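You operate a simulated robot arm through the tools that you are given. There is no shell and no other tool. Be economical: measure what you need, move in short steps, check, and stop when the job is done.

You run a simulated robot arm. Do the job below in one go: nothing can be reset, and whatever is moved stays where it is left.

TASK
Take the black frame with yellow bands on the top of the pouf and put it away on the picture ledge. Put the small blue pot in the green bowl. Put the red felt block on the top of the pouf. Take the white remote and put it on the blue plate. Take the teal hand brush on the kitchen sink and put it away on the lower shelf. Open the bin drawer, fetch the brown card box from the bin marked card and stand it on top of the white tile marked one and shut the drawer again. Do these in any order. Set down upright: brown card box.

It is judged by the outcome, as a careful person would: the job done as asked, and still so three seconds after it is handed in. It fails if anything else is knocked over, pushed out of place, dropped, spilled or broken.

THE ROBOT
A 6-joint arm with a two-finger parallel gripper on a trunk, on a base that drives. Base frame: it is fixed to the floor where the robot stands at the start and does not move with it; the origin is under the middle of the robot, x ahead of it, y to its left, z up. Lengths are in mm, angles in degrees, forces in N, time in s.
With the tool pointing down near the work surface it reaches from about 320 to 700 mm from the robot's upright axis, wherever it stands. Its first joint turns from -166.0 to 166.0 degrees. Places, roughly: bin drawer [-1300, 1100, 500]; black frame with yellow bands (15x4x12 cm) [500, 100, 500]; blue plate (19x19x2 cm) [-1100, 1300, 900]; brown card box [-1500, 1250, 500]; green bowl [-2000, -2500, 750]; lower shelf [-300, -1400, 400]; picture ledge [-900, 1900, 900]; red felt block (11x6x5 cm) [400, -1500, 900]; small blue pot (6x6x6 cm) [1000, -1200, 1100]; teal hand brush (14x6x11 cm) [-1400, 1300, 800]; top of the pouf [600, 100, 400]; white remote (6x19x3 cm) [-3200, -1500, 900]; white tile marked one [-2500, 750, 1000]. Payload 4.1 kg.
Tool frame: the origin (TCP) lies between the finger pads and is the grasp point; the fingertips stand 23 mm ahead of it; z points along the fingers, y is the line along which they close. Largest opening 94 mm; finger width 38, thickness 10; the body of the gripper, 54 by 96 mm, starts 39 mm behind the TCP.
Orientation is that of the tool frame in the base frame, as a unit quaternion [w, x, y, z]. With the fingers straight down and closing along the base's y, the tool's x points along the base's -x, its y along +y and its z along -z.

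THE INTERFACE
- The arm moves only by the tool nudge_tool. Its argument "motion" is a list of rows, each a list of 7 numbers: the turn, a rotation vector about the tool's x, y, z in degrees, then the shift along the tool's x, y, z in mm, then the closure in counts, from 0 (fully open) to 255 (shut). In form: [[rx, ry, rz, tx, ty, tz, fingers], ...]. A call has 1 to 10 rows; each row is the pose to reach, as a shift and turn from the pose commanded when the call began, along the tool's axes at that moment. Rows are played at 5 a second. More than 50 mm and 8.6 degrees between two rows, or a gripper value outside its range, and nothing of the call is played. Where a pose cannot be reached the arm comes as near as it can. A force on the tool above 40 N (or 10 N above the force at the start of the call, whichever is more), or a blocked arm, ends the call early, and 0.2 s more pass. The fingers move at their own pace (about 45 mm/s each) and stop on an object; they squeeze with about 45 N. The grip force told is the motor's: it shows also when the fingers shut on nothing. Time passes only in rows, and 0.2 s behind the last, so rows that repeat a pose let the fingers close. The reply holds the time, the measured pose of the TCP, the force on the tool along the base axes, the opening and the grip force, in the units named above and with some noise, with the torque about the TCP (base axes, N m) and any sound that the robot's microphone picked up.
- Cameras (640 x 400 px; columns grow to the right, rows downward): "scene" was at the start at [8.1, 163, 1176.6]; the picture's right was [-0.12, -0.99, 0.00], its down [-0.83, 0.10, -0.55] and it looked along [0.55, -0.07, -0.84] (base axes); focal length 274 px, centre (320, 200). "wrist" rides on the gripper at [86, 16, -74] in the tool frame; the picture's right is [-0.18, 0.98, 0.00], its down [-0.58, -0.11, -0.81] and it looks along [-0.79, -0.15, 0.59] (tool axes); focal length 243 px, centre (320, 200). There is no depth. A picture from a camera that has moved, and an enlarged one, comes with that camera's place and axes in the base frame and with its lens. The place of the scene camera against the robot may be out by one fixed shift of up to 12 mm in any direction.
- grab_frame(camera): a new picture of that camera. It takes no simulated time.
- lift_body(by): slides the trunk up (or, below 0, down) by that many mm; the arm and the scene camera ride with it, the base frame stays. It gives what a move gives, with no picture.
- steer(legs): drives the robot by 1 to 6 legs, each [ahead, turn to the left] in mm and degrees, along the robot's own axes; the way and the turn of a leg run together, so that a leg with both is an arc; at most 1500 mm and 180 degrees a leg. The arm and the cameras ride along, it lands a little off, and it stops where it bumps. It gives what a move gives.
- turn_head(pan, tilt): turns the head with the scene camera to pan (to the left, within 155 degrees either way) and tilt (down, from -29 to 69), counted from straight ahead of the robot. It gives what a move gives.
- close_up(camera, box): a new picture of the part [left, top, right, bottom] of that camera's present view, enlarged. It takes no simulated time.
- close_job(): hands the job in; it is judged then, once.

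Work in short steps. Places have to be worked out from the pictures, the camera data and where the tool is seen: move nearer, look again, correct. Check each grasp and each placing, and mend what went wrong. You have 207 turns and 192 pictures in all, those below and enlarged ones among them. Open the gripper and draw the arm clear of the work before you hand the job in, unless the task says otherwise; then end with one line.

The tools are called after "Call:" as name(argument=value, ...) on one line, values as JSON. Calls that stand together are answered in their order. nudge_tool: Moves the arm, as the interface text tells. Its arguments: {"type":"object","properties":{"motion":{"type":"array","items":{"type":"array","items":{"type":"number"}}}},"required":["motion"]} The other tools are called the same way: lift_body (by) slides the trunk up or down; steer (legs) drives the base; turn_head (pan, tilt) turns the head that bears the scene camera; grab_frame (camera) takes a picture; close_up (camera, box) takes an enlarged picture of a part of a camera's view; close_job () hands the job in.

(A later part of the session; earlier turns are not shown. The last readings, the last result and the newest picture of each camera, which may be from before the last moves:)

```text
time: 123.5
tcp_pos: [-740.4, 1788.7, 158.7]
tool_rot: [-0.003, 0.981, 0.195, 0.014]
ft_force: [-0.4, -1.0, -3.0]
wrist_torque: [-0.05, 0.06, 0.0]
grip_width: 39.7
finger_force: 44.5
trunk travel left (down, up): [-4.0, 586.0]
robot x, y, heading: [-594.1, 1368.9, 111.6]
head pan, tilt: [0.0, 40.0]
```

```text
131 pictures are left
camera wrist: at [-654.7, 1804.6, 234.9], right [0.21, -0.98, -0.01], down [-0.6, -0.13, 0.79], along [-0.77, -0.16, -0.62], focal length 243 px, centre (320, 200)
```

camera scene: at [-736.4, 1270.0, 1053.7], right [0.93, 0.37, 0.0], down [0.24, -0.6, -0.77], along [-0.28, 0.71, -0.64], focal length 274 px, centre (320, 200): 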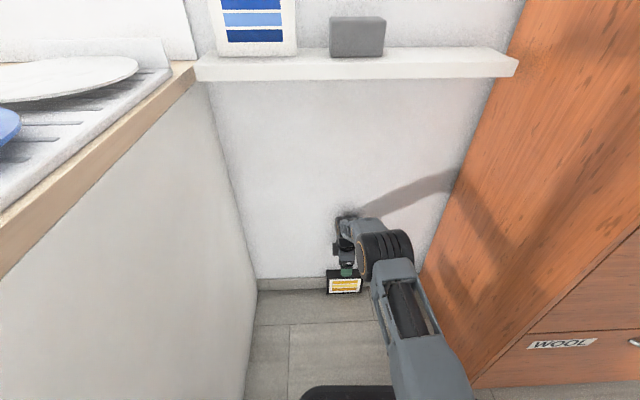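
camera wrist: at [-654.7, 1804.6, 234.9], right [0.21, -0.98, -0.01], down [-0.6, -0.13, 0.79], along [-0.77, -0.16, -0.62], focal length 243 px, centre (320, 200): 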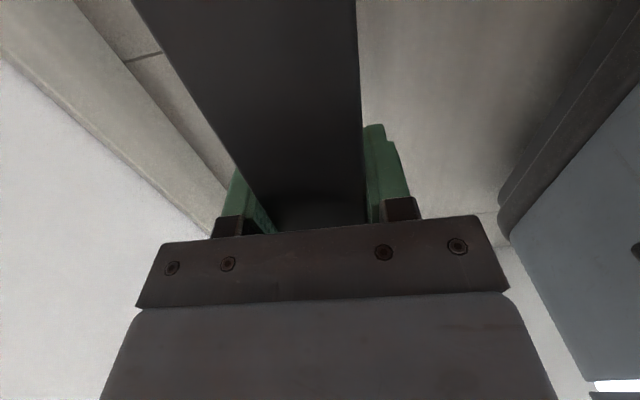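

Frame hangs well. Back a bit further from the ledge line, then raise trunk and arm.

Call:
nudge_tool(motion=[[0, 0, 0, 0, 30, -20, 255], [0, 0, 0, 0, 60, -40, 255], [0, 0, 0, 0, 60, -80, 255], [0, 0, 0, 0, 60, -120, 255], [0, 0, 0, 0, 60, -160, 255], [0, 0, 0, 0, 60, -160, 255]])

Call:
lift_body(by=400)

Call:
lift_body(by=150)

Call:
nudge_tool(motion=[[0, 0, 0, 0, 0, -40, 255], [0, 0, 0, 0, 0, -80, 255], [0, 0, 0, 0, 0, -120, 255], [0, 0, 0, 0, 0, -160, 255], [0, 0, 0, 0, 0, -190, 255], [0, 0, 0, 0, 0, -190, 255]])

Call:
grab_frame(camera="scene")

Call:
grab_frame(camera="wrist")

```text
time: 124.9
tcp_pos: [-723.4, 1729.9, 317.5]
tool_rot: [-0.003, 0.981, 0.195, 0.015]
ft_force: [0.3, -0.1, -3.5]
wrist_torque: [-0.04, 0.1, 0.0]
grip_width: 39.4
finger_force: 45.2
out of reach, approached as far as the arm can: row 2
trunk travel left (down, up): [-4.0, 586.0]
robot x, y, heading: [-601.5, 1371.6, 111.6]
head pan, tilt: [0.0, 40.0]
```

```text
time: 128.7
tcp_pos: [-723.6, 1731.0, 717.6]
tool_rot: [-0.003, 0.981, 0.196, 0.015]
ft_force: [0.4, 0.2, -2.7]
wrist_torque: [0.01, 0.1, -0.01]
grip_width: 40.1
finger_force: 45.4
trunk travel left (down, up): [-404.0, 186.0]
robot x, y, heading: [-599.8, 1369.0, 111.8]
head pan, tilt: [0.0, 40.0]
```

```text
time: 130.5
tcp_pos: [-723.6, 1730.2, 868.3]
tool_rot: [-0.003, 0.981, 0.195, 0.015]
ft_force: [0.6, 0.0, -3.3]
wrist_torque: [-0.05, 0.1, 0.01]
grip_width: 39.8
finger_force: 45.6
trunk travel left (down, up): [-554.0, 36.0]
robot x, y, heading: [-594.0, 1370.0, 111.8]
head pan, tilt: [0.0, 40.0]
```

```text
time: 131.9
tcp_pos: [-729.5, 1728.5, 1054.7]
tool_rot: [-0.003, 0.981, 0.196, 0.014]
ft_force: [1.0, -0.4, -3.4]
wrist_torque: [-0.04, 0.11, -0.01]
grip_width: 39.9
finger_force: 45.4
trunk travel left (down, up): [-554.0, 36.0]
robot x, y, heading: [-600.2, 1376.6, 111.9]
head pan, tilt: [0.0, 40.0]
```

```text
130 pictures are left
camera scene: at [-763.8, 1336.4, 1603.3], right [0.93, 0.37, 0.0], down [0.24, -0.6, -0.77], along [-0.28, 0.71, -0.64], focal length 274 px, centre (320, 200)
```

scene: 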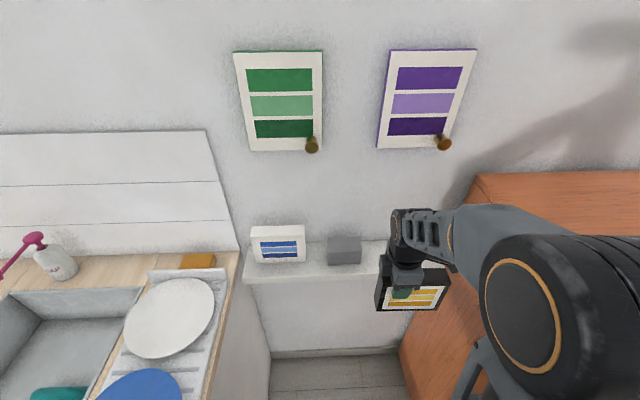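

```text
129 pictures are left
camera wrist: at [-644.4, 1745.2, 1131.6], right [0.21, -0.98, 0.0], down [-0.6, -0.13, 0.79], along [-0.77, -0.16, -0.62], focal length 243 px, centre (320, 200)
```

wrist: 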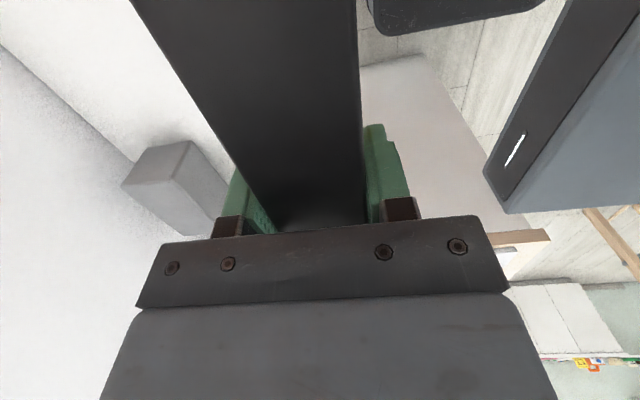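

Bottom of the frame ≈30 mm above the ledge (≈929). I move right 30 and forward 175 slowly.

Call:
nudge_tool(motion=[[0, 0, 0, 15, 0, -5, 255], [0, 0, 0, 30, 0, -10, 255], [0, 0, 0, 30, -25, -10, 255], [0, 0, 0, 30, -50, -10, 255], [0, 0, 0, 30, -75, -10, 255], [0, 0, 0, 30, -100, -10, 255], [0, 0, 0, 30, -125, -10, 255], [0, 0, 0, 30, -150, -10, 255], [0, 0, 0, 30, -172, -10, 255], [0, 0, 0, 30, -172, -10, 255]])

Call:
grab_frame(camera="wrist")

Call:
grab_frame(camera="scene")

```text
time: 134.1
tcp_pos: [-768.4, 1897.5, 1067.5]
tool_rot: [-0.003, 0.98, 0.196, 0.015]
ft_force: [-0.2, 0.6, -3.1]
wrist_torque: [-0.01, 0.07, 0.01]
grip_width: 39.6
finger_force: 44.8
trunk travel left (down, up): [-554.0, 36.0]
robot x, y, heading: [-593.8, 1369.8, 111.7]
head pan, tilt: [0.0, 40.0]
```

```text
128 pictures are left
camera wrist: at [-683.3, 1915.2, 1143.2], right [0.21, -0.98, 0.0], down [-0.6, -0.13, 0.79], along [-0.77, -0.16, -0.62], focal length 243 px, centre (320, 200)
```

wrist: 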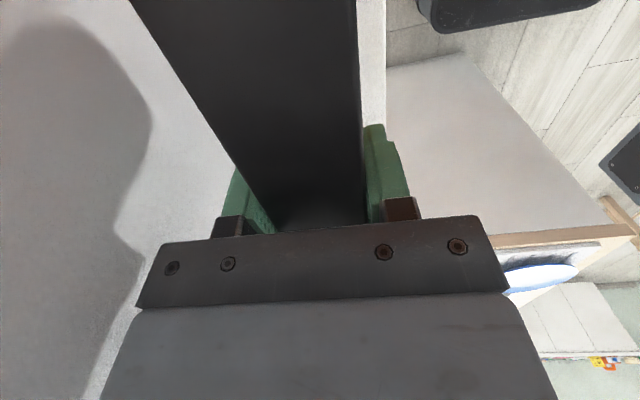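

```text
127 pictures are left
camera scene: at [-763.8, 1336.6, 1603.3], right [0.93, 0.37, 0.0], down [0.24, -0.6, -0.77], along [-0.28, 0.71, -0.64], focal length 274 px, centre (320, 200)
```

scene: 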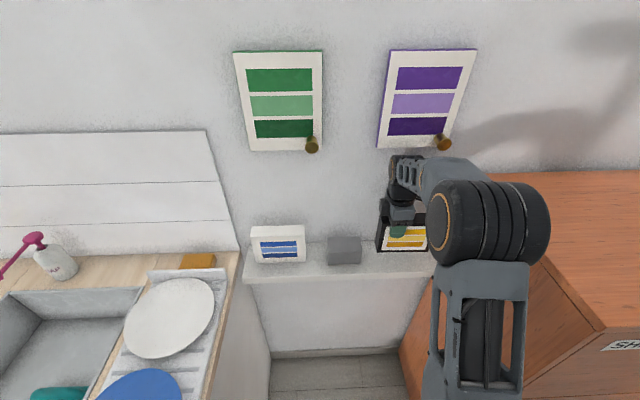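

Over the ledge. Lower 34 mm, then in fine steps.

Call:
nudge_tool(motion=[[0, 0, 0, 0, 0, 12, 255], [0, 0, 0, 0, 0, 24, 255], [0, 0, 0, 0, 0, 34, 255]])

Call:
nudge_tool(motion=[[0, 0, 0, 0, 0, 2, 255], [0, 0, 0, 0, 0, 4, 255], [0, 0, 0, 0, 0, 6, 255]])

Call:
nudge_tool(motion=[[0, 0, 0, 0, 0, 1.5, 255], [0, 0, 0, 0, 0, 3, 255]])

```text
time: 134.9
tcp_pos: [-767.8, 1898.4, 1034.3]
tool_rot: [-0.003, 0.98, 0.196, 0.013]
ft_force: [0.0, -0.2, -3.3]
wrist_torque: [-0.03, 0.07, 0.01]
grip_width: 39.6
finger_force: 45.6
trunk travel left (down, up): [-554.0, 36.0]
robot x, y, heading: [-593.4, 1371.8, 111.8]
head pan, tilt: [0.0, 40.0]
```

```text
time: 135.7
tcp_pos: [-767.7, 1900.0, 1028.3]
tool_rot: [-0.003, 0.98, 0.197, 0.014]
ft_force: [-0.3, -0.2, -3.2]
wrist_torque: [-0.02, 0.11, 0.01]
grip_width: 39.7
finger_force: 44.9
trunk travel left (down, up): [-554.0, 36.0]
robot x, y, heading: [-599.9, 1372.9, 111.8]
head pan, tilt: [0.0, 40.0]
```

```text
time: 136.3
tcp_pos: [-767.7, 1898.7, 1024.7]
tool_rot: [-0.003, 0.981, 0.196, 0.015]
ft_force: [-1.0, -0.3, -3.4]
wrist_torque: [-0.05, 0.11, -0.01]
grip_width: 39.9
finger_force: 45.3
trunk travel left (down, up): [-554.0, 36.0]
robot x, y, heading: [-596.1, 1367.9, 111.7]
head pan, tilt: [0.0, 40.0]
```

Call:
nudge_tool(motion=[[0, 0, 0, 0, 0, 2, 255], [0, 0, 0, 0, 0, 4, 255], [0, 0, 0, 0, 0, 5, 255]])

Call:
nudge_tool(motion=[[0, 0, 0, 0, 0, 1.5, 255], [0, 0, 0, 0, 0, 3, 255]])

Call:
nudge_tool(motion=[[0, 0, 0, 0, 0, 1.5, 255], [0, 0, 0, 0, 0, 3, 255]])

```text
time: 137.1
tcp_pos: [-766.1, 1898.2, 1021.2]
tool_rot: [-0.002, 0.981, 0.196, 0.015]
ft_force: [-0.5, -0.6, -3.3]
wrist_torque: [-0.06, 0.05, -0.01]
grip_width: 39.8
finger_force: 45.2
trunk travel left (down, up): [-554.0, 36.0]
robot x, y, heading: [-597.4, 1368.9, 111.8]
head pan, tilt: [0.0, 40.0]
```

```text
time: 137.7
tcp_pos: [-768.1, 1899.9, 1017.4]
tool_rot: [-0.003, 0.98, 0.197, 0.014]
ft_force: [-0.7, 0.4, -3.5]
wrist_torque: [-0.02, 0.09, -0.01]
grip_width: 40.0
finger_force: 44.9
trunk travel left (down, up): [-554.0, 36.0]
robot x, y, heading: [-602.3, 1367.1, 111.9]
head pan, tilt: [0.0, 40.0]
```

```text
time: 138.3
tcp_pos: [-766.5, 1898.6, 1015.6]
tool_rot: [-0.005, 0.98, 0.196, 0.014]
ft_force: [0.8, -1.5, 17.2]
wrist_torque: [-0.85, 0.55, 0.14]
grip_width: 39.6
finger_force: 44.6
trunk travel left (down, up): [-554.0, 36.0]
robot x, y, heading: [-598.6, 1369.5, 111.8]
head pan, tilt: [0.0, 40.0]
```

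Contact with the ledge. Release to a limited opening, then check.

Call:
nudge_tool(motion=[[0, 0, 0, 0, 0, -1, 255], [0, 0, 0, 0, 0, -1, 95], [0, 0, 0, 0, 0, -1, 95], [0, 0, 0, 0, 0, -1, 95]])

Call:
grab_frame(camera="wrist")

```text
time: 139.3
tcp_pos: [-768.7, 1899.6, 1014.8]
tool_rot: [-0.003, 0.981, 0.196, 0.015]
ft_force: [0.2, -0.3, -0.3]
wrist_torque: [0.02, 0.01, 0.0]
grip_width: 59.1
finger_force: 0.0
trunk travel left (down, up): [-554.0, 36.0]
robot x, y, heading: [-596.8, 1369.6, 111.9]
head pan, tilt: [0.0, 40.0]
```

```text
126 pictures are left
camera wrist: at [-682.1, 1915.8, 1091.7], right [0.21, -0.98, -0.01], down [-0.6, -0.13, 0.79], along [-0.77, -0.16, -0.62], focal length 243 px, centre (320, 200)
```

wrist: 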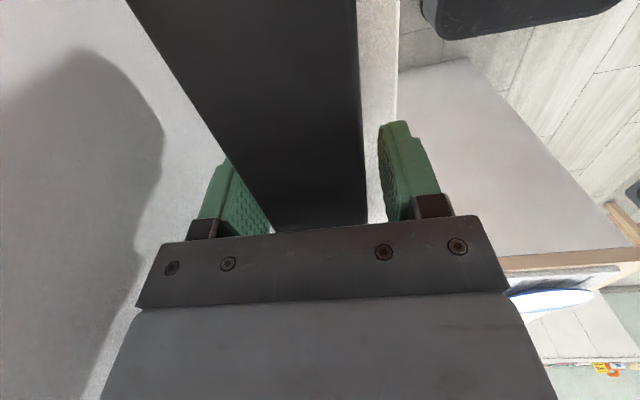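

It stands on the ledge. Rise straight up and withdraw, then check.

Call:
nudge_tool(motion=[[0, 0, 0, 0, 0, -20, 95], [0, 0, 0, 0, 0, -50, 95], [0, 0, 0, 0, 0, -90, 95], [0, 0, 0, 0, 40, -90, 60], [0, 0, 0, 0, 80, -90, 0], [0, 0, 0, -10, 120, -90, 0], [0, 0, 0, -30, 160, -90, 0]])

Call:
steer(legs=[[-250, 0]])

Call:
grab_frame(camera="scene")

```text
time: 140.9
tcp_pos: [-737.2, 1737.5, 1103.2]
tool_rot: [-0.002, 0.981, 0.196, 0.015]
ft_force: [0.0, 0.0, 0.2]
wrist_torque: [0.01, 0.01, -0.03]
grip_width: 93.9
finger_force: 0.0
trunk travel left (down, up): [-554.0, 36.0]
robot x, y, heading: [-598.8, 1370.6, 112.0]
head pan, tilt: [0.0, 40.0]
```

```text
time: 142.7
tcp_pos: [-646.7, 1508.0, 1104.6]
tool_rot: [-0.003, 0.981, 0.196, 0.015]
ft_force: [0.7, 0.0, -0.2]
wrist_torque: [-0.01, 0.04, 0.01]
grip_width: 93.9
finger_force: 0.0
trunk travel left (down, up): [-554.0, 36.0]
robot x, y, heading: [-507.4, 1141.3, 111.7]
head pan, tilt: [0.0, 40.0]
```

```text
125 pictures are left
camera scene: at [-672.1, 1107.0, 1603.4], right [0.93, 0.37, 0.0], down [0.24, -0.6, -0.77], along [-0.28, 0.71, -0.64], focal length 274 px, centre (320, 200)
```

scene: 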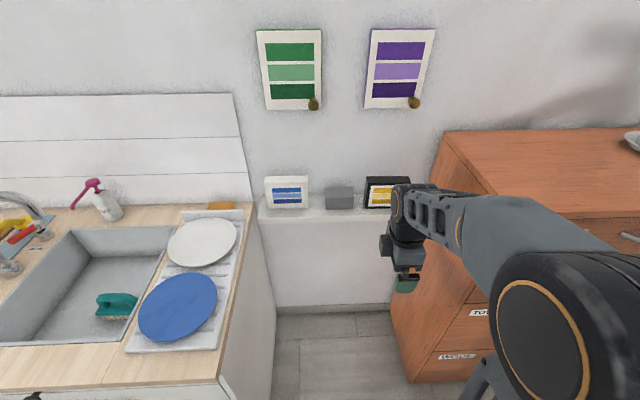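

The frame stands properly on the ledge. Next the bin drawer: I drive round to stand in front of the counter.

Call:
steer(legs=[[-450, 0], [0, 90], [770, 0], [0, -90]])

Call:
turn_head(pan=5, tilt=40)

Call:
grab_frame(camera="scene")

```text
time: 156.8
tcp_pos: [-1186.0, 818.2, 1104.4]
tool_rot: [-0.003, 0.983, 0.183, 0.015]
ft_force: [0.3, -0.2, -0.1]
wrist_torque: [-0.03, 0.01, 0.0]
grip_width: 93.9
finger_force: 0.0
trunk travel left (down, up): [-554.0, 36.0]
robot x, y, heading: [-1056.1, 446.8, 110.2]
head pan, tilt: [0.0, 40.0]
```

```text
time: 157.5
tcp_pos: [-1188.0, 818.1, 1102.9]
tool_rot: [-0.003, 0.983, 0.182, 0.015]
ft_force: [-0.1, 0.0, 0.0]
wrist_torque: [0.0, -0.02, 0.0]
grip_width: 93.9
finger_force: 0.1
trunk travel left (down, up): [-554.0, 36.0]
robot x, y, heading: [-1056.2, 440.9, 110.5]
head pan, tilt: [5.0, 40.0]
```

```text
124 pictures are left
camera scene: at [-1231.3, 414.3, 1603.3], right [0.91, 0.43, 0.0], down [0.27, -0.58, -0.77], along [-0.33, 0.69, -0.64], focal length 274 px, centre (320, 200)
```

scene: 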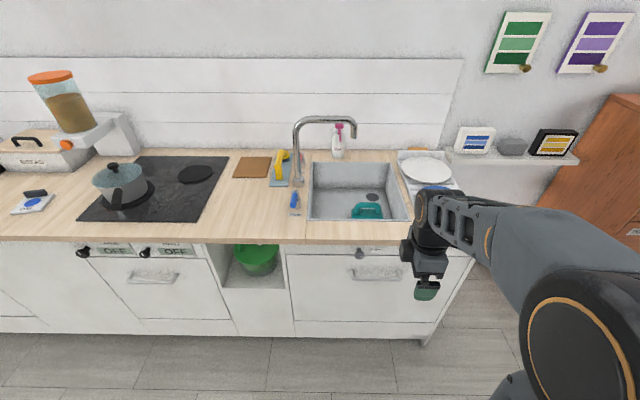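

Call:
close_up(camera="scene", box=[270, 225, 450, 345])

Call:
close_up(camera="scene", box=[0, 140, 180, 240])

```text
3.33 times, centred on (360, 285) of scene
camera zoom: at [-1231.3, 414.3, 1603.3], right [0.91, 0.43, 0.0], down [0.27, -0.58, -0.77], along [-0.33, 0.69, -0.64], focal length 912 px, centre (187, -83)
```

zoom: 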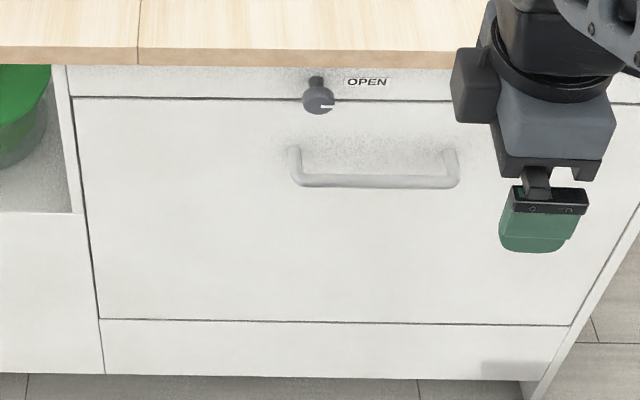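

```text
3.56 times, centred on (90, 190) of scene
camera zoom: at [-1231.3, 414.3, 1603.3], right [0.91, 0.43, 0.0], down [0.27, -0.58, -0.77], along [-0.33, 0.69, -0.64], focal length 972 px, centre (1138, 236)
```

zoom: 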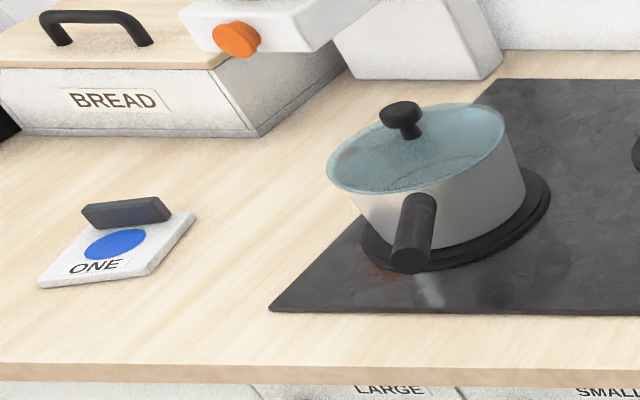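

There is a knob marked OPEN above the drawer; I zoom in on it.

Call:
close_up(camera="scene", box=[335, 238, 400, 280])

```text
9.52 times, centred on (368, 259) of scene
camera zoom: at [-1231.3, 414.3, 1603.3], right [0.91, 0.43, 0.0], down [0.27, -0.58, -0.77], along [-0.33, 0.69, -0.64], focal length 2604 px, centre (-132, -362)
```

zoom: 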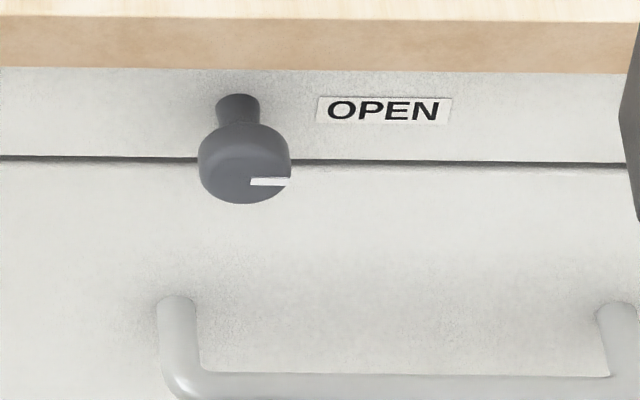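

The pointer already stands at OPEN. I lower the trunk, align the base squarely, and pitch the gripper to point forward with a vertical closing axis.

Call:
lift_body(by=-330)

Call:
steer(legs=[[0, 2.3], [40, 0]])

Call:
nudge_tool(motion=[[8.5, 0, 0, 0, 0, 0, 60], [17, 0, 0, 0, 0, 0, 100], [25.5, 0, 0, 0, 0, 0, 100], [34, 0, 0, 0, 0, 0, 100], [42.5, 0, 0, 0, 0, 0, 100], [51, 0, 0, 0, 0, 0, 100], [59.5, 0, 0, 0, 0, 0, 100], [68, 0, 0, 0, 0, 0, 100], [76.5, 0, 0, 0, 0, 0, 100], [85, 0, 0, 0, 0, 0, 100]])

Call:
grab_frame(camera="wrist")

```text
time: 160.7
tcp_pos: [-1188.6, 818.2, 773.8]
tool_rot: [-0.003, 0.983, 0.183, 0.015]
ft_force: [0.7, 0.1, -1.6]
wrist_torque: [-0.01, 0.0, 0.03]
grip_width: 94.4
finger_force: 0.1
trunk travel left (down, up): [-224.0, 366.0]
robot x, y, heading: [-1054.8, 447.9, 110.5]
head pan, tilt: [5.0, 40.0]
```

```text
time: 162.0
tcp_pos: [-1216.9, 848.0, 774.7]
tool_rot: [-0.003, 0.979, 0.203, 0.014]
ft_force: [0.5, -0.3, 0.3]
wrist_torque: [0.02, 0.0, -0.03]
grip_width: 93.8
finger_force: 0.0
trunk travel left (down, up): [-224.0, 366.0]
robot x, y, heading: [-1074.1, 482.9, 112.3]
head pan, tilt: [5.0, 40.0]
```

```text
time: 164.2
tcp_pos: [-1242.6, 944.2, 770.4]
tool_rot: [-0.664, 0.719, 0.158, -0.126]
ft_force: [-0.5, 0.3, 0.3]
wrist_torque: [-0.01, 0.01, 0.01]
grip_width: 57.4
finger_force: 0.0
out of reach, approached as far as the arm can: row 5, 6, 7, 8, 9, 10
trunk travel left (down, up): [-224.0, 366.0]
robot x, y, heading: [-1073.6, 483.1, 112.4]
head pan, tilt: [5.0, 40.0]
```

```text
120 pictures are left
camera wrist: at [-1132.2, 908.6, 760.9], right [-0.11, -0.14, -0.98], down [-0.22, -0.96, 0.16], along [-0.97, 0.24, 0.07], focal length 243 px, centre (320, 200)
```

wrist: 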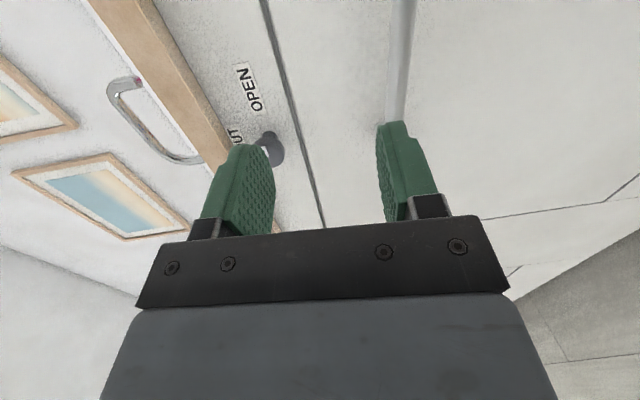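

Bar handle judged at n≈1478, z≈694 with the gripper 76 above and 125 short. I move down then forward.

Call:
nudge_tool(motion=[[2, 0, 0, 0, 38, 3, 100], [5, 0, 0, 0, 76, 7, 100], [5, 0, 0, 0, 73, 40, 100], [5, 0, 0, 0, 70, 75, 100], [5, 0, 0, 0, 68, 95, 100], [5, 0, 0, 0, 68, 95, 100]])

Call:
grab_frame(camera="wrist")

```text
time: 165.6
tcp_pos: [-1278.4, 1025.0, 695.8]
tool_rot: [0.695, -0.69, -0.153, 0.133]
ft_force: [0.6, 1.2, 0.2]
wrist_torque: [0.02, 0.02, -0.01]
grip_width: 57.2
finger_force: 0.0
trunk travel left (down, up): [-224.0, 366.0]
robot x, y, heading: [-1075.9, 482.4, 112.5]
head pan, tilt: [5.0, 40.0]
```

```text
119 pictures are left
camera wrist: at [-1167.7, 990.3, 681.6], right [-0.14, -0.06, -0.99], down [-0.22, -0.97, 0.09], along [-0.97, 0.23, 0.12], focal length 243 px, centre (320, 200)
```

wrist: 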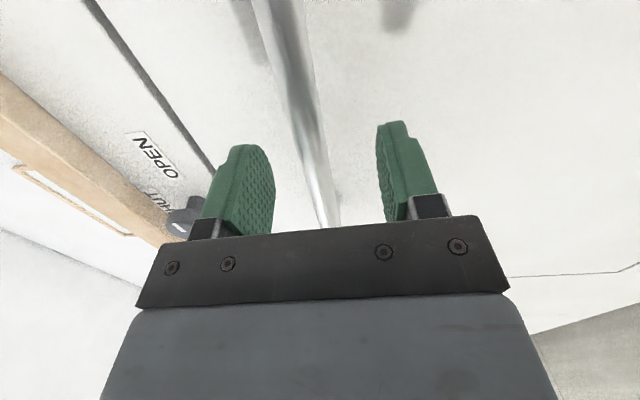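

The bar is between the fingers; forward 36, up 6, then close.

Call:
nudge_tool(motion=[[0, 0, 0, 0, -6, 18, 100], [0, 0, 0, 0, -6, 34, 100], [0, 0, 0, 0, -6, 34, 255], [0, 0, 0, 0, -6, 34, 255], [0, 0, 0, 0, -6, 34, 255], [0, 0, 0, 0, -6, 34, 255]])

Call:
grab_frame(camera="wrist")

```text
time: 167.0
tcp_pos: [-1292.4, 1055.0, 699.0]
tool_rot: [0.693, -0.691, -0.153, 0.133]
ft_force: [-0.9, 0.6, -7.6]
wrist_torque: [-0.59, 1.61, 0.1]
grip_width: 16.8
finger_force: 45.5
trunk travel left (down, up): [-224.0, 366.0]
robot x, y, heading: [-1073.2, 481.1, 112.7]
head pan, tilt: [5.0, 40.0]
```

```text
118 pictures are left
camera wrist: at [-1182.1, 1020.6, 685.7], right [-0.14, -0.07, -0.99], down [-0.22, -0.97, 0.1], along [-0.97, 0.23, 0.12], focal length 243 px, centre (320, 200)
```

wrist: 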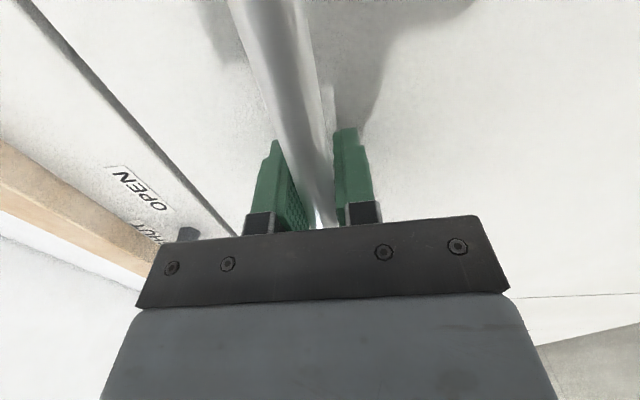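

Gripped. Reverse to pull the drawer open, first a short way.

Call:
steer(legs=[[-120, 0]])

Call:
grab_frame(camera="scene")

```text
time: 168.2
tcp_pos: [-1244.1, 947.5, 700.5]
tool_rot: [0.695, -0.691, -0.151, 0.133]
ft_force: [29.2, 13.7, -13.4]
wrist_torque: [-0.54, 1.6, 0.19]
grip_width: 16.8
finger_force: 44.9
trunk travel left (down, up): [-224.0, 366.0]
robot x, y, heading: [-1027.6, 374.3, 112.4]
head pan, tilt: [5.0, 40.0]
```

```text
117 pictures are left
camera scene: at [-1197.2, 336.8, 1273.7], right [0.89, 0.46, 0.0], down [0.29, -0.57, -0.77], along [-0.35, 0.68, -0.64], focal length 274 px, centre (320, 200)
```

scene: 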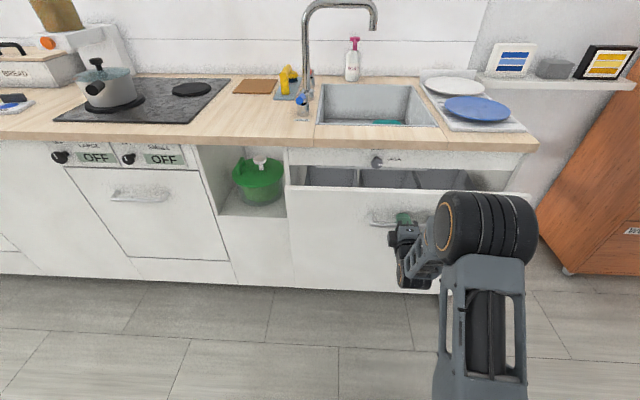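

The drawer slides out, with some side load; I relieve it sideways and continue in steps.

Call:
nudge_tool(motion=[[0, 0, 0, 2, 0, 0, 255], [0, 0, 0, 4, 0, 0, 255]])

Call:
steer(legs=[[-110, 0]])

Call:
nudge_tool(motion=[[0, 0, 0, 2, 0, 0, 255], [0, 0, 0, 4, 0, 0, 255]])

```text
time: 168.8
tcp_pos: [-1243.5, 946.5, 699.2]
tool_rot: [0.693, -0.692, -0.153, 0.134]
ft_force: [-12.1, -3.9, -5.8]
wrist_torque: [-0.77, 1.68, -1.17]
grip_width: 17.0
finger_force: 45.2
trunk travel left (down, up): [-224.0, 366.0]
robot x, y, heading: [-1026.0, 372.9, 112.5]
head pan, tilt: [5.0, 40.0]
```

```text
time: 170.0
tcp_pos: [-1200.1, 847.2, 700.0]
tool_rot: [0.694, -0.692, -0.15, 0.131]
ft_force: [7.9, 5.6, -9.6]
wrist_torque: [-0.56, 1.49, -0.29]
grip_width: 16.5
finger_force: 45.3
trunk travel left (down, up): [-224.0, 366.0]
robot x, y, heading: [-985.5, 271.6, 112.3]
head pan, tilt: [5.0, 40.0]
```

```text
time: 170.6
tcp_pos: [-1199.4, 846.7, 700.3]
tool_rot: [0.693, -0.692, -0.152, 0.133]
ft_force: [-20.0, -10.8, -6.1]
wrist_torque: [-0.75, 1.67, -1.19]
grip_width: 17.0
finger_force: 45.0
trunk travel left (down, up): [-224.0, 366.0]
robot x, y, heading: [-981.9, 271.3, 112.7]
head pan, tilt: [5.0, 40.0]
```

The table is close behind, so I pull the rest with the arm.

Call:
nudge_tool(motion=[[0, 0, 0, -3, 0, -15, 255], [0, 0, 0, -3, 0, -30, 255], [0, 0, 0, -3, 0, -45, 255], [0, 0, 0, -3, 0, -60, 255], [0, 0, 0, -3, 0, -75, 255], [0, 0, 0, -3, 0, -90, 255], [0, 0, 0, -3, 0, -105, 255]])

Call:
turn_head(pan=5, tilt=45)

Call:
grab_frame(camera="scene")

```text
time: 172.2
tcp_pos: [-1155.8, 750.7, 699.7]
tool_rot: [-0.693, 0.694, 0.149, -0.129]
ft_force: [11.7, 5.0, -21.2]
wrist_torque: [-0.59, 1.64, -0.66]
grip_width: 16.6
finger_force: 45.1
trunk travel left (down, up): [-224.0, 366.0]
robot x, y, heading: [-982.6, 270.3, 112.1]
head pan, tilt: [5.0, 40.0]
```

```text
time: 172.9
tcp_pos: [-1155.9, 751.8, 699.8]
tool_rot: [0.693, -0.693, -0.149, 0.13]
ft_force: [22.0, 6.9, -25.0]
wrist_torque: [-0.52, 1.56, -0.72]
grip_width: 16.4
finger_force: 44.9
trunk travel left (down, up): [-224.0, 366.0]
robot x, y, heading: [-982.8, 273.3, 112.3]
head pan, tilt: [5.0, 45.0]
```

```text
116 pictures are left
camera scene: at [-1154.5, 232.7, 1266.3], right [0.89, 0.46, 0.0], down [0.32, -0.63, -0.71], along [-0.32, 0.63, -0.71], focal length 274 px, centre (320, 200)
```

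scene: 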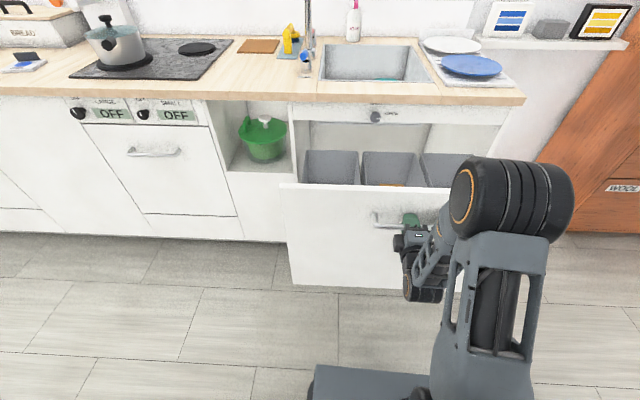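

Drawer open ~330 mm. Release the handle, back off 40 mm, raise the trunk and look into the bins.

Call:
nudge_tool(motion=[[0, 0, 0, 0, 0, 0, 100], [0, 0, 0, 0, 0, 0, 100], [0, 0, 0, 0, 0, 0, 100]])

Call:
steer(legs=[[-42, 0]])

Call:
lift_body(by=300)

Call:
turn_head(pan=10, tilt=50)

Call:
close_up(camera="scene", box=[240, 60, 480, 210])

```text
time: 173.7
tcp_pos: [-1158.0, 749.6, 702.5]
tool_rot: [0.694, -0.692, -0.15, 0.13]
ft_force: [0.7, 1.1, 0.2]
wrist_torque: [-0.02, -0.03, 0.03]
grip_width: 57.1
finger_force: 0.1
trunk travel left (down, up): [-224.0, 366.0]
robot x, y, heading: [-987.0, 272.3, 112.2]
head pan, tilt: [5.0, 45.0]
```

```text
time: 174.5
tcp_pos: [-1141.4, 713.0, 701.4]
tool_rot: [0.694, -0.692, -0.15, 0.131]
ft_force: [-0.3, -0.6, 0.0]
wrist_torque: [0.04, -0.06, 0.0]
grip_width: 57.3
finger_force: 0.0
trunk travel left (down, up): [-224.0, 366.0]
robot x, y, heading: [-971.3, 233.4, 112.3]
head pan, tilt: [5.0, 45.0]
```

```text
time: 177.5
tcp_pos: [-1141.3, 710.8, 1000.7]
tool_rot: [0.694, -0.692, -0.151, 0.131]
ft_force: [-0.7, 0.2, -0.6]
wrist_torque: [0.04, 0.01, 0.03]
grip_width: 57.4
finger_force: 0.0
trunk travel left (down, up): [-524.0, 66.0]
robot x, y, heading: [-970.1, 235.5, 112.4]
head pan, tilt: [5.0, 45.0]
```

```text
time: 178.2
tcp_pos: [-1141.5, 711.4, 1001.9]
tool_rot: [0.695, -0.691, -0.151, 0.131]
ft_force: [0.2, 0.7, 0.3]
wrist_torque: [0.01, -0.03, 0.0]
grip_width: 57.2
finger_force: 0.1
trunk travel left (down, up): [-524.0, 66.0]
robot x, y, heading: [-969.0, 233.2, 112.4]
head pan, tilt: [10.0, 50.0]
```

```text
2.67 times, centred on (360, 135) of scene
camera zoom: at [-1144.1, 185.2, 1559.2], right [0.85, 0.53, 0.0], down [0.41, -0.65, -0.64], along [-0.34, 0.54, -0.77], focal length 729 px, centre (213, 373)
```

zoom: 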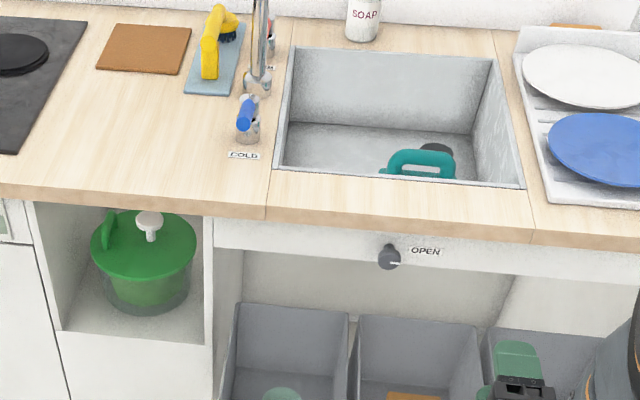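

Call:
close_up(camera="scene", box=[290, 150, 450, 250])

```text
4.00 times, centred on (370, 200) of scene
camera zoom: at [-1144.1, 185.2, 1559.2], right [0.85, 0.53, 0.0], down [0.41, -0.65, -0.64], along [-0.34, 0.54, -0.77], focal length 1094 px, centre (120, 200)
```

zoom: 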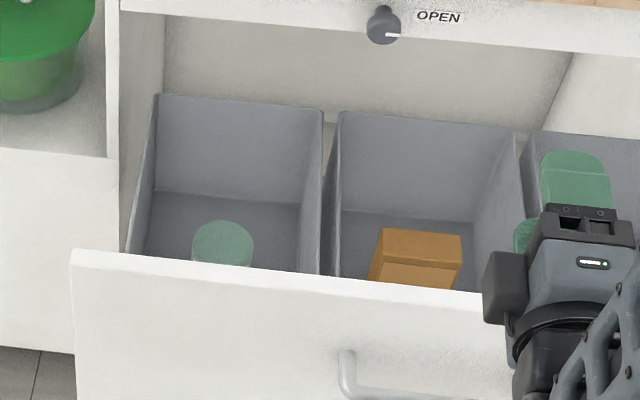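

The brown box is in the middle bin. I drive forward over the open drawer and turn the tool back to vertical.

Call:
steer(legs=[[215, 0]])

Call:
nudge_tool(motion=[[-8.5, 0, 0, 0, 0, 0, 0], [-17, 0, 0, 0, 0, 0, 0], [-25.5, 0, 0, 0, 0, 0, 0], [-34, 0, 0, 0, 0, 0, 0], [-42.5, 0, 0, 0, 0, 0, 0], [-51, 0, 0, 0, 0, 0, 0], [-59.5, 0, 0, 0, 0, 0, 0], [-68, 0, 0, 0, 0, 0, 0], [-76.5, 0, 0, 0, 0, 0, 0], [-85, 0, 0, 0, 0, 0, 0]])

Call:
nudge_tool(motion=[[-5, 0, 0, 10, -30, 20, 0], [-5, 0, 0, 10, -60, 40, 0], [-5, 0, 0, 10, -80, 60, 0]])

Call:
grab_frame(camera="wrist")

Call:
turn_head(pan=10, tilt=60)

Call:
grab_frame(camera="scene")

```text
time: 179.9
tcp_pos: [-1223.6, 911.1, 1001.8]
tool_rot: [0.695, -0.691, -0.149, 0.13]
ft_force: [-0.1, -0.3, -0.1]
wrist_torque: [0.03, -0.01, -0.01]
grip_width: 57.1
finger_force: 0.0
trunk travel left (down, up): [-524.0, 66.0]
robot x, y, heading: [-1050.2, 430.8, 112.3]
head pan, tilt: [10.0, 50.0]
```

```text
time: 182.1
tcp_pos: [-1223.4, 913.1, 1001.5]
tool_rot: [-0.044, 0.979, 0.198, 0.006]
ft_force: [0.2, -0.1, -0.2]
wrist_torque: [-0.03, 0.02, 0.03]
grip_width: 94.1
finger_force: 0.1
trunk travel left (down, up): [-524.0, 66.0]
robot x, y, heading: [-1052.0, 432.0, 112.4]
head pan, tilt: [10.0, 50.0]
```

```text
time: 182.9
tcp_pos: [-1244.8, 995.3, 949.1]
tool_rot: [-0.002, 0.98, 0.199, 0.015]
ft_force: [-0.5, 0.1, 0.4]
wrist_torque: [0.0, 0.0, -0.05]
grip_width: 94.2
finger_force: 0.0
trunk travel left (down, up): [-524.0, 66.0]
robot x, y, heading: [-1048.5, 432.6, 112.3]
head pan, tilt: [10.0, 50.0]
```

```text
113 pictures are left
camera wrist: at [-1158.8, 1012.4, 1024.7], right [0.21, -0.98, 0.0], down [-0.6, -0.13, 0.79], along [-0.77, -0.17, -0.61], focal length 243 px, centre (320, 200)
```

wrist: 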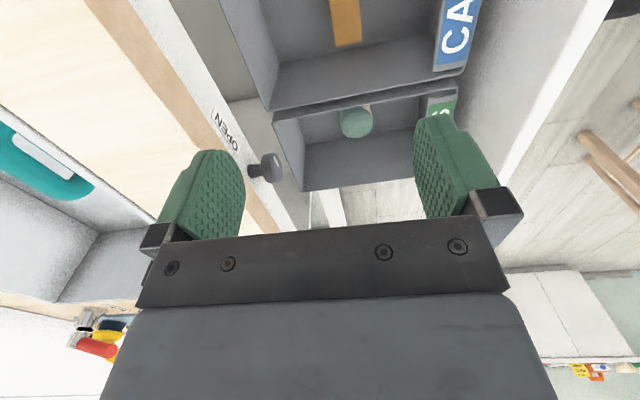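

```text
time: 183.6
tcp_pos: [-1243.9, 994.5, 948.2]
tool_rot: [-0.001, 0.98, 0.197, 0.014]
ft_force: [-0.8, 0.0, 0.5]
wrist_torque: [0.0, 0.03, 0.0]
grip_width: 93.9
finger_force: 0.1
trunk travel left (down, up): [-524.0, 66.0]
robot x, y, heading: [-1052.6, 431.7, 112.2]
head pan, tilt: [10.0, 60.0]
```

```text
112 pictures are left
camera scene: at [-1220.4, 376.1, 1546.6], right [0.85, 0.53, 0.0], down [0.46, -0.73, -0.5], along [-0.27, 0.42, -0.87], focal length 274 px, centre (320, 200)
```

scene: 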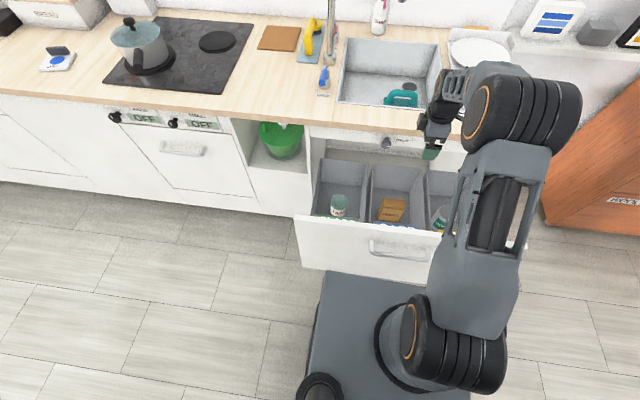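

The middle bin is marked CARD. Zoom on the box.

Call:
close_up(camera="scene", box=[350, 155, 450, 235])

Call:
close_up(camera="wrist", box=[220, 0, 500, 140])

```text
5.00 times, centred on (400, 195) of scene
camera zoom: at [-1220.4, 376.1, 1546.6], right [0.85, 0.53, 0.0], down [0.46, -0.73, -0.5], along [-0.27, 0.42, -0.87], focal length 1367 px, centre (-80, 225)
```

zoom: 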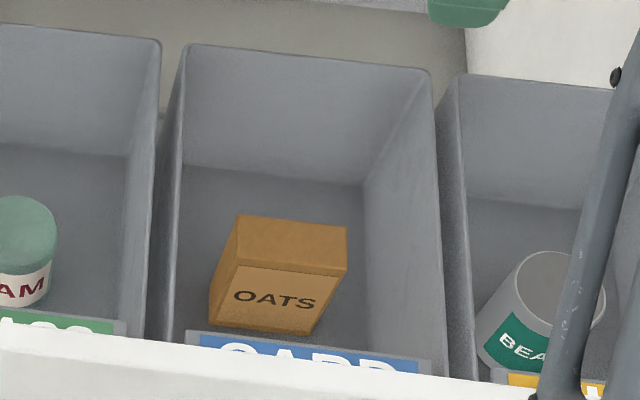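

```text
2.29 times, centred on (360, 70) of wrist
camera zoom: at [-1158.5, 1011.9, 1025.0], right [0.21, -0.98, 0.0], down [-0.6, -0.13, 0.79], along [-0.77, -0.17, -0.61], focal length 555 px, centre (229, 497)
```

zoom: 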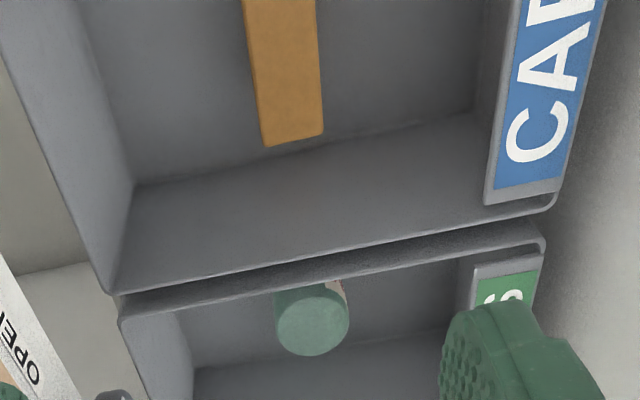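

OATS box: top z≈616, centre ≈(−1254, 959), 84 wide, 40 thick, turned ~29°. I align the yaw, move above it, tilt about the closing axis so the camera clears the bin rim, and check.

Call:
nudge_tool(motion=[[0, 0, -3, -12, 14, 30, 60], [0, 0, -6, -23, 29, 60, 60], [0, 0, -6, -23, 29, 105, 60], [0, 0, -6, -23, 29, 150, 60], [0, 0, -6, -23, 29, 190, 60]])

Call:
nudge_tool(motion=[[0, 7, 0, 0, 0, 0, 60], [0, 14, 0, 0, 0, 0, 60], [0, 20, 0, 0, 0, 0, 60], [0, 20, 0, 0, 0, 0, 60]])

Call:
grab_frame(camera="wrist")

Call:
close_up(camera="scene", box=[350, 125, 470, 245])

```text
time: 184.8
tcp_pos: [-1250.5, 960.0, 758.8]
tool_rot: [-0.002, 0.968, 0.249, 0.014]
ft_force: [0.5, -0.7, 0.1]
wrist_torque: [-0.04, -0.01, 0.02]
grip_width: 71.8
finger_force: 0.0
trunk travel left (down, up): [-524.0, 66.0]
robot x, y, heading: [-1052.8, 434.3, 112.3]
head pan, tilt: [10.0, 60.0]
```

```text
time: 185.8
tcp_pos: [-1250.4, 959.4, 758.8]
tool_rot: [-0.044, 0.951, 0.245, 0.183]
ft_force: [-0.3, -1.0, -0.9]
wrist_torque: [-0.01, 0.01, -0.02]
grip_width: 72.0
finger_force: 0.0
trunk travel left (down, up): [-524.0, 66.0]
robot x, y, heading: [-1050.2, 432.8, 112.2]
head pan, tilt: [10.0, 60.0]
```

```text
109 pictures are left
camera wrist: at [-1196.3, 970.7, 858.8], right [0.32, -0.94, -0.06], down [-0.79, -0.31, 0.53], along [-0.52, -0.12, -0.84], focal length 243 px, centre (320, 200)
```

wrist: 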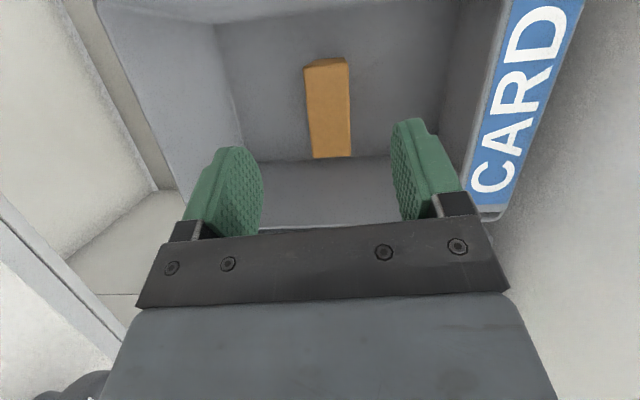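

```text
3.33 times, centred on (410, 185) of scene
camera zoom: at [-1220.5, 376.1, 1546.6], right [0.85, 0.53, 0.0], down [0.46, -0.73, -0.5], along [-0.27, 0.42, -0.87], focal length 912 px, centre (20, 250)
```

zoom: 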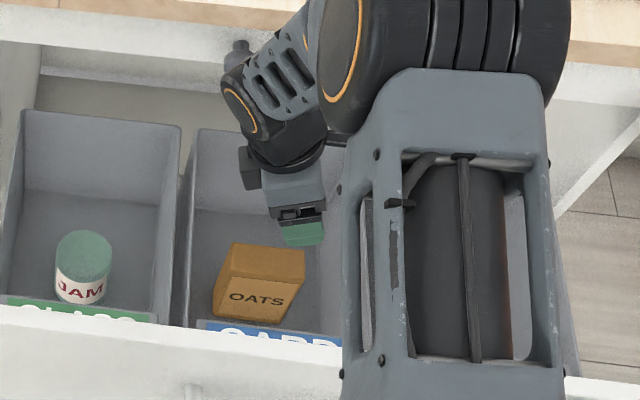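

TCP is exactly above the box centre. Descend and grip.

Call:
nudge_tool(motion=[[0, 0, 3, -14, 0, 38, 60], [0, 0, 3, -28, 0, 76, 60], [0, 0, 3, -42, 0, 114, 60], [0, 0, 3, -55, 0, 151, 60], [0, 0, 3, -55, 0, 151, 255], [0, 0, 3, -55, 0, 151, 255], [0, 0, 3, -55, 0, 151, 255], [0, 0, 3, -55, 0, 151, 255]])

Call:
grab_frame(camera="wrist")

```text
time: 187.6
tcp_pos: [-1245.4, 960.9, 598.3]
tool_rot: [-0.049, 0.957, 0.22, 0.181]
ft_force: [-1.0, 1.6, 5.1]
wrist_torque: [0.02, 0.16, -0.06]
grip_width: 39.0
finger_force: 44.7
trunk travel left (down, up): [-524.0, 66.0]
robot x, y, heading: [-1051.8, 431.9, 112.5]
head pan, tilt: [10.0, 60.0]
```

```text
107 pictures are left
camera wrist: at [-1189.3, 967.4, 697.8], right [0.28, -0.96, -0.08], down [-0.8, -0.28, 0.54], along [-0.54, -0.08, -0.84], focal length 243 px, centre (320, 200)
```

wrist: 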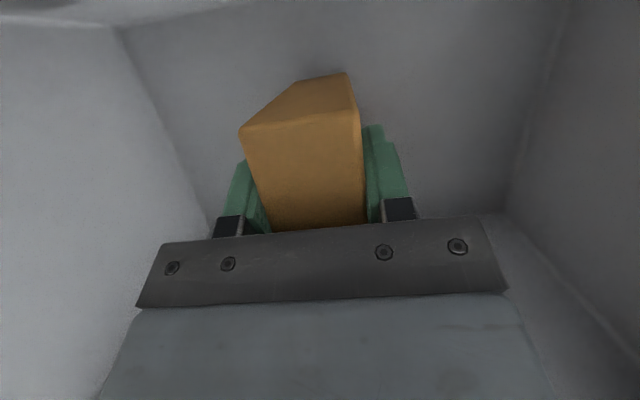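

Gripped (39 mm). Lift straight up out of the bin.

Call:
nudge_tool(motion=[[0, 0, 0, 12, 0, -33, 255], [0, 0, 0, 27, 0, -75, 255], [0, 0, 0, 43, 0, -117, 255], [0, 0, 0, 59, 0, -160, 255], [0, 0, 0, 74, 0, -203, 255], [0, 0, 0, 90, 0, -246, 255], [0, 0, 0, 105, 0, -288, 255], [0, 0, 0, 120, 0, -329, 255]])

Call:
nudge_tool(motion=[[0, -7, 0, 0, 0, 0, 255], [0, -14, 0, 0, 0, 0, 255], [0, -20, 0, 0, 0, 0, 255], [0, -20, 0, 0, 0, 0, 255]])

Call:
turn_head(pan=10, tilt=45)

Call:
grab_frame(camera="scene")

```text
time: 189.4
tcp_pos: [-1251.3, 955.5, 948.7]
tool_rot: [-0.048, 0.957, 0.221, 0.18]
ft_force: [-0.4, 0.3, 0.5]
wrist_torque: [0.02, 0.0, 0.01]
grip_width: 38.8
finger_force: 44.8
trunk travel left (down, up): [-524.0, 66.0]
robot x, y, heading: [-1054.4, 432.7, 112.6]
head pan, tilt: [10.0, 60.0]
```

```text
time: 190.4
tcp_pos: [-1252.7, 953.7, 947.2]
tool_rot: [-0.011, 0.974, 0.224, 0.011]
ft_force: [0.3, 0.5, -0.7]
wrist_torque: [0.0, -0.01, -0.01]
grip_width: 39.3
finger_force: 44.7
trunk travel left (down, up): [-524.0, 66.0]
robot x, y, heading: [-1053.2, 433.1, 112.2]
head pan, tilt: [10.0, 60.0]
```

```text
time: 191.2
tcp_pos: [-1251.5, 953.0, 946.7]
tool_rot: [-0.009, 0.974, 0.224, 0.012]
ft_force: [0.0, 0.3, -1.1]
wrist_torque: [-0.01, -0.05, 0.01]
grip_width: 39.3
finger_force: 44.6
trunk travel left (down, up): [-524.0, 66.0]
robot x, y, heading: [-1050.8, 431.8, 112.2]
head pan, tilt: [10.0, 45.0]
```

```text
106 pictures are left
camera scene: at [-1228.2, 388.5, 1566.0], right [0.85, 0.53, 0.0], down [0.38, -0.6, -0.71], along [-0.38, 0.6, -0.71], focal length 274 px, centre (320, 200)
```

scene: 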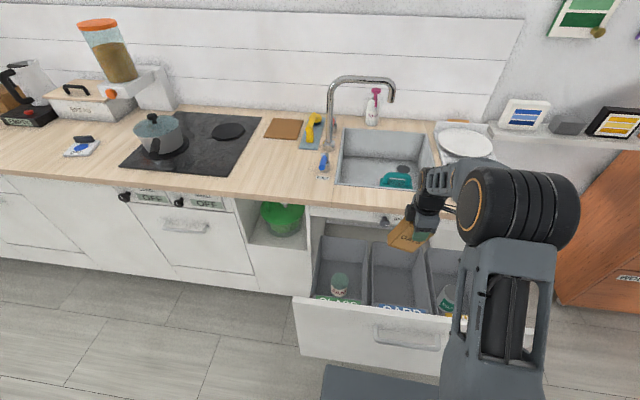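

The box hangs tilted 20° with the tool upright, so I re-tilt the tool, then drive to the tile (≈(−2594, 674)).

Call:
nudge_tool(motion=[[0, 7, 0, 0, 0, 0, 255], [0, 14, 0, 0, 0, -20, 255], [0, 20, 0, 0, 0, -50, 255], [0, 20, 0, 0, 0, -70, 255]])

Call:
steer(legs=[[-65, 0], [0, 90], [1300, 0], [0, -90], [200, 0]])

Call:
turn_head(pan=0, tilt=45)

Call:
grab_frame(camera="scene")

```text
time: 192.2
tcp_pos: [-1252.8, 951.1, 1018.7]
tool_rot: [-0.049, 0.957, 0.22, 0.181]
ft_force: [-0.8, 0.5, -0.3]
wrist_torque: [-0.02, 0.04, 0.02]
grip_width: 39.4
finger_force: 44.7
trunk travel left (down, up): [-524.0, 66.0]
robot x, y, heading: [-1052.6, 428.7, 112.5]
head pan, tilt: [10.0, 45.0]
```

```text
time: 208.2
tcp_pos: [-2503.8, 560.5, 1017.9]
tool_rot: [-0.05, 0.956, 0.226, 0.18]
ft_force: [-0.1, 0.5, -0.7]
wrist_torque: [0.01, 0.01, 0.02]
grip_width: 39.2
finger_force: 44.8
trunk travel left (down, up): [-524.0, 66.0]
robot x, y, heading: [-2297.9, 44.0, 113.0]
head pan, tilt: [10.0, 45.0]
```

```text
time: 208.9
tcp_pos: [-2502.7, 560.4, 1017.2]
tool_rot: [-0.051, 0.956, 0.226, 0.181]
ft_force: [0.5, -0.1, -0.2]
wrist_torque: [0.04, -0.02, -0.01]
grip_width: 39.1
finger_force: 45.5
trunk travel left (down, up): [-524.0, 66.0]
robot x, y, heading: [-2296.6, 44.0, 112.9]
head pan, tilt: [0.0, 45.0]
```

```text
105 pictures are left
camera scene: at [-2459.4, 4.6, 1566.1], right [0.92, 0.39, 0.0], down [0.28, -0.65, -0.71], along [-0.28, 0.65, -0.71], focal length 274 px, centre (320, 200)
```

scene: 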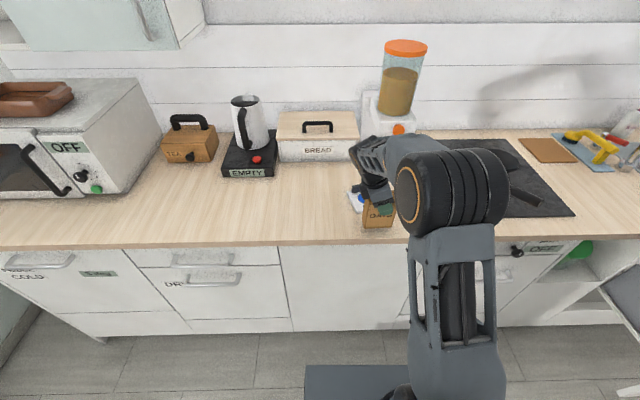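

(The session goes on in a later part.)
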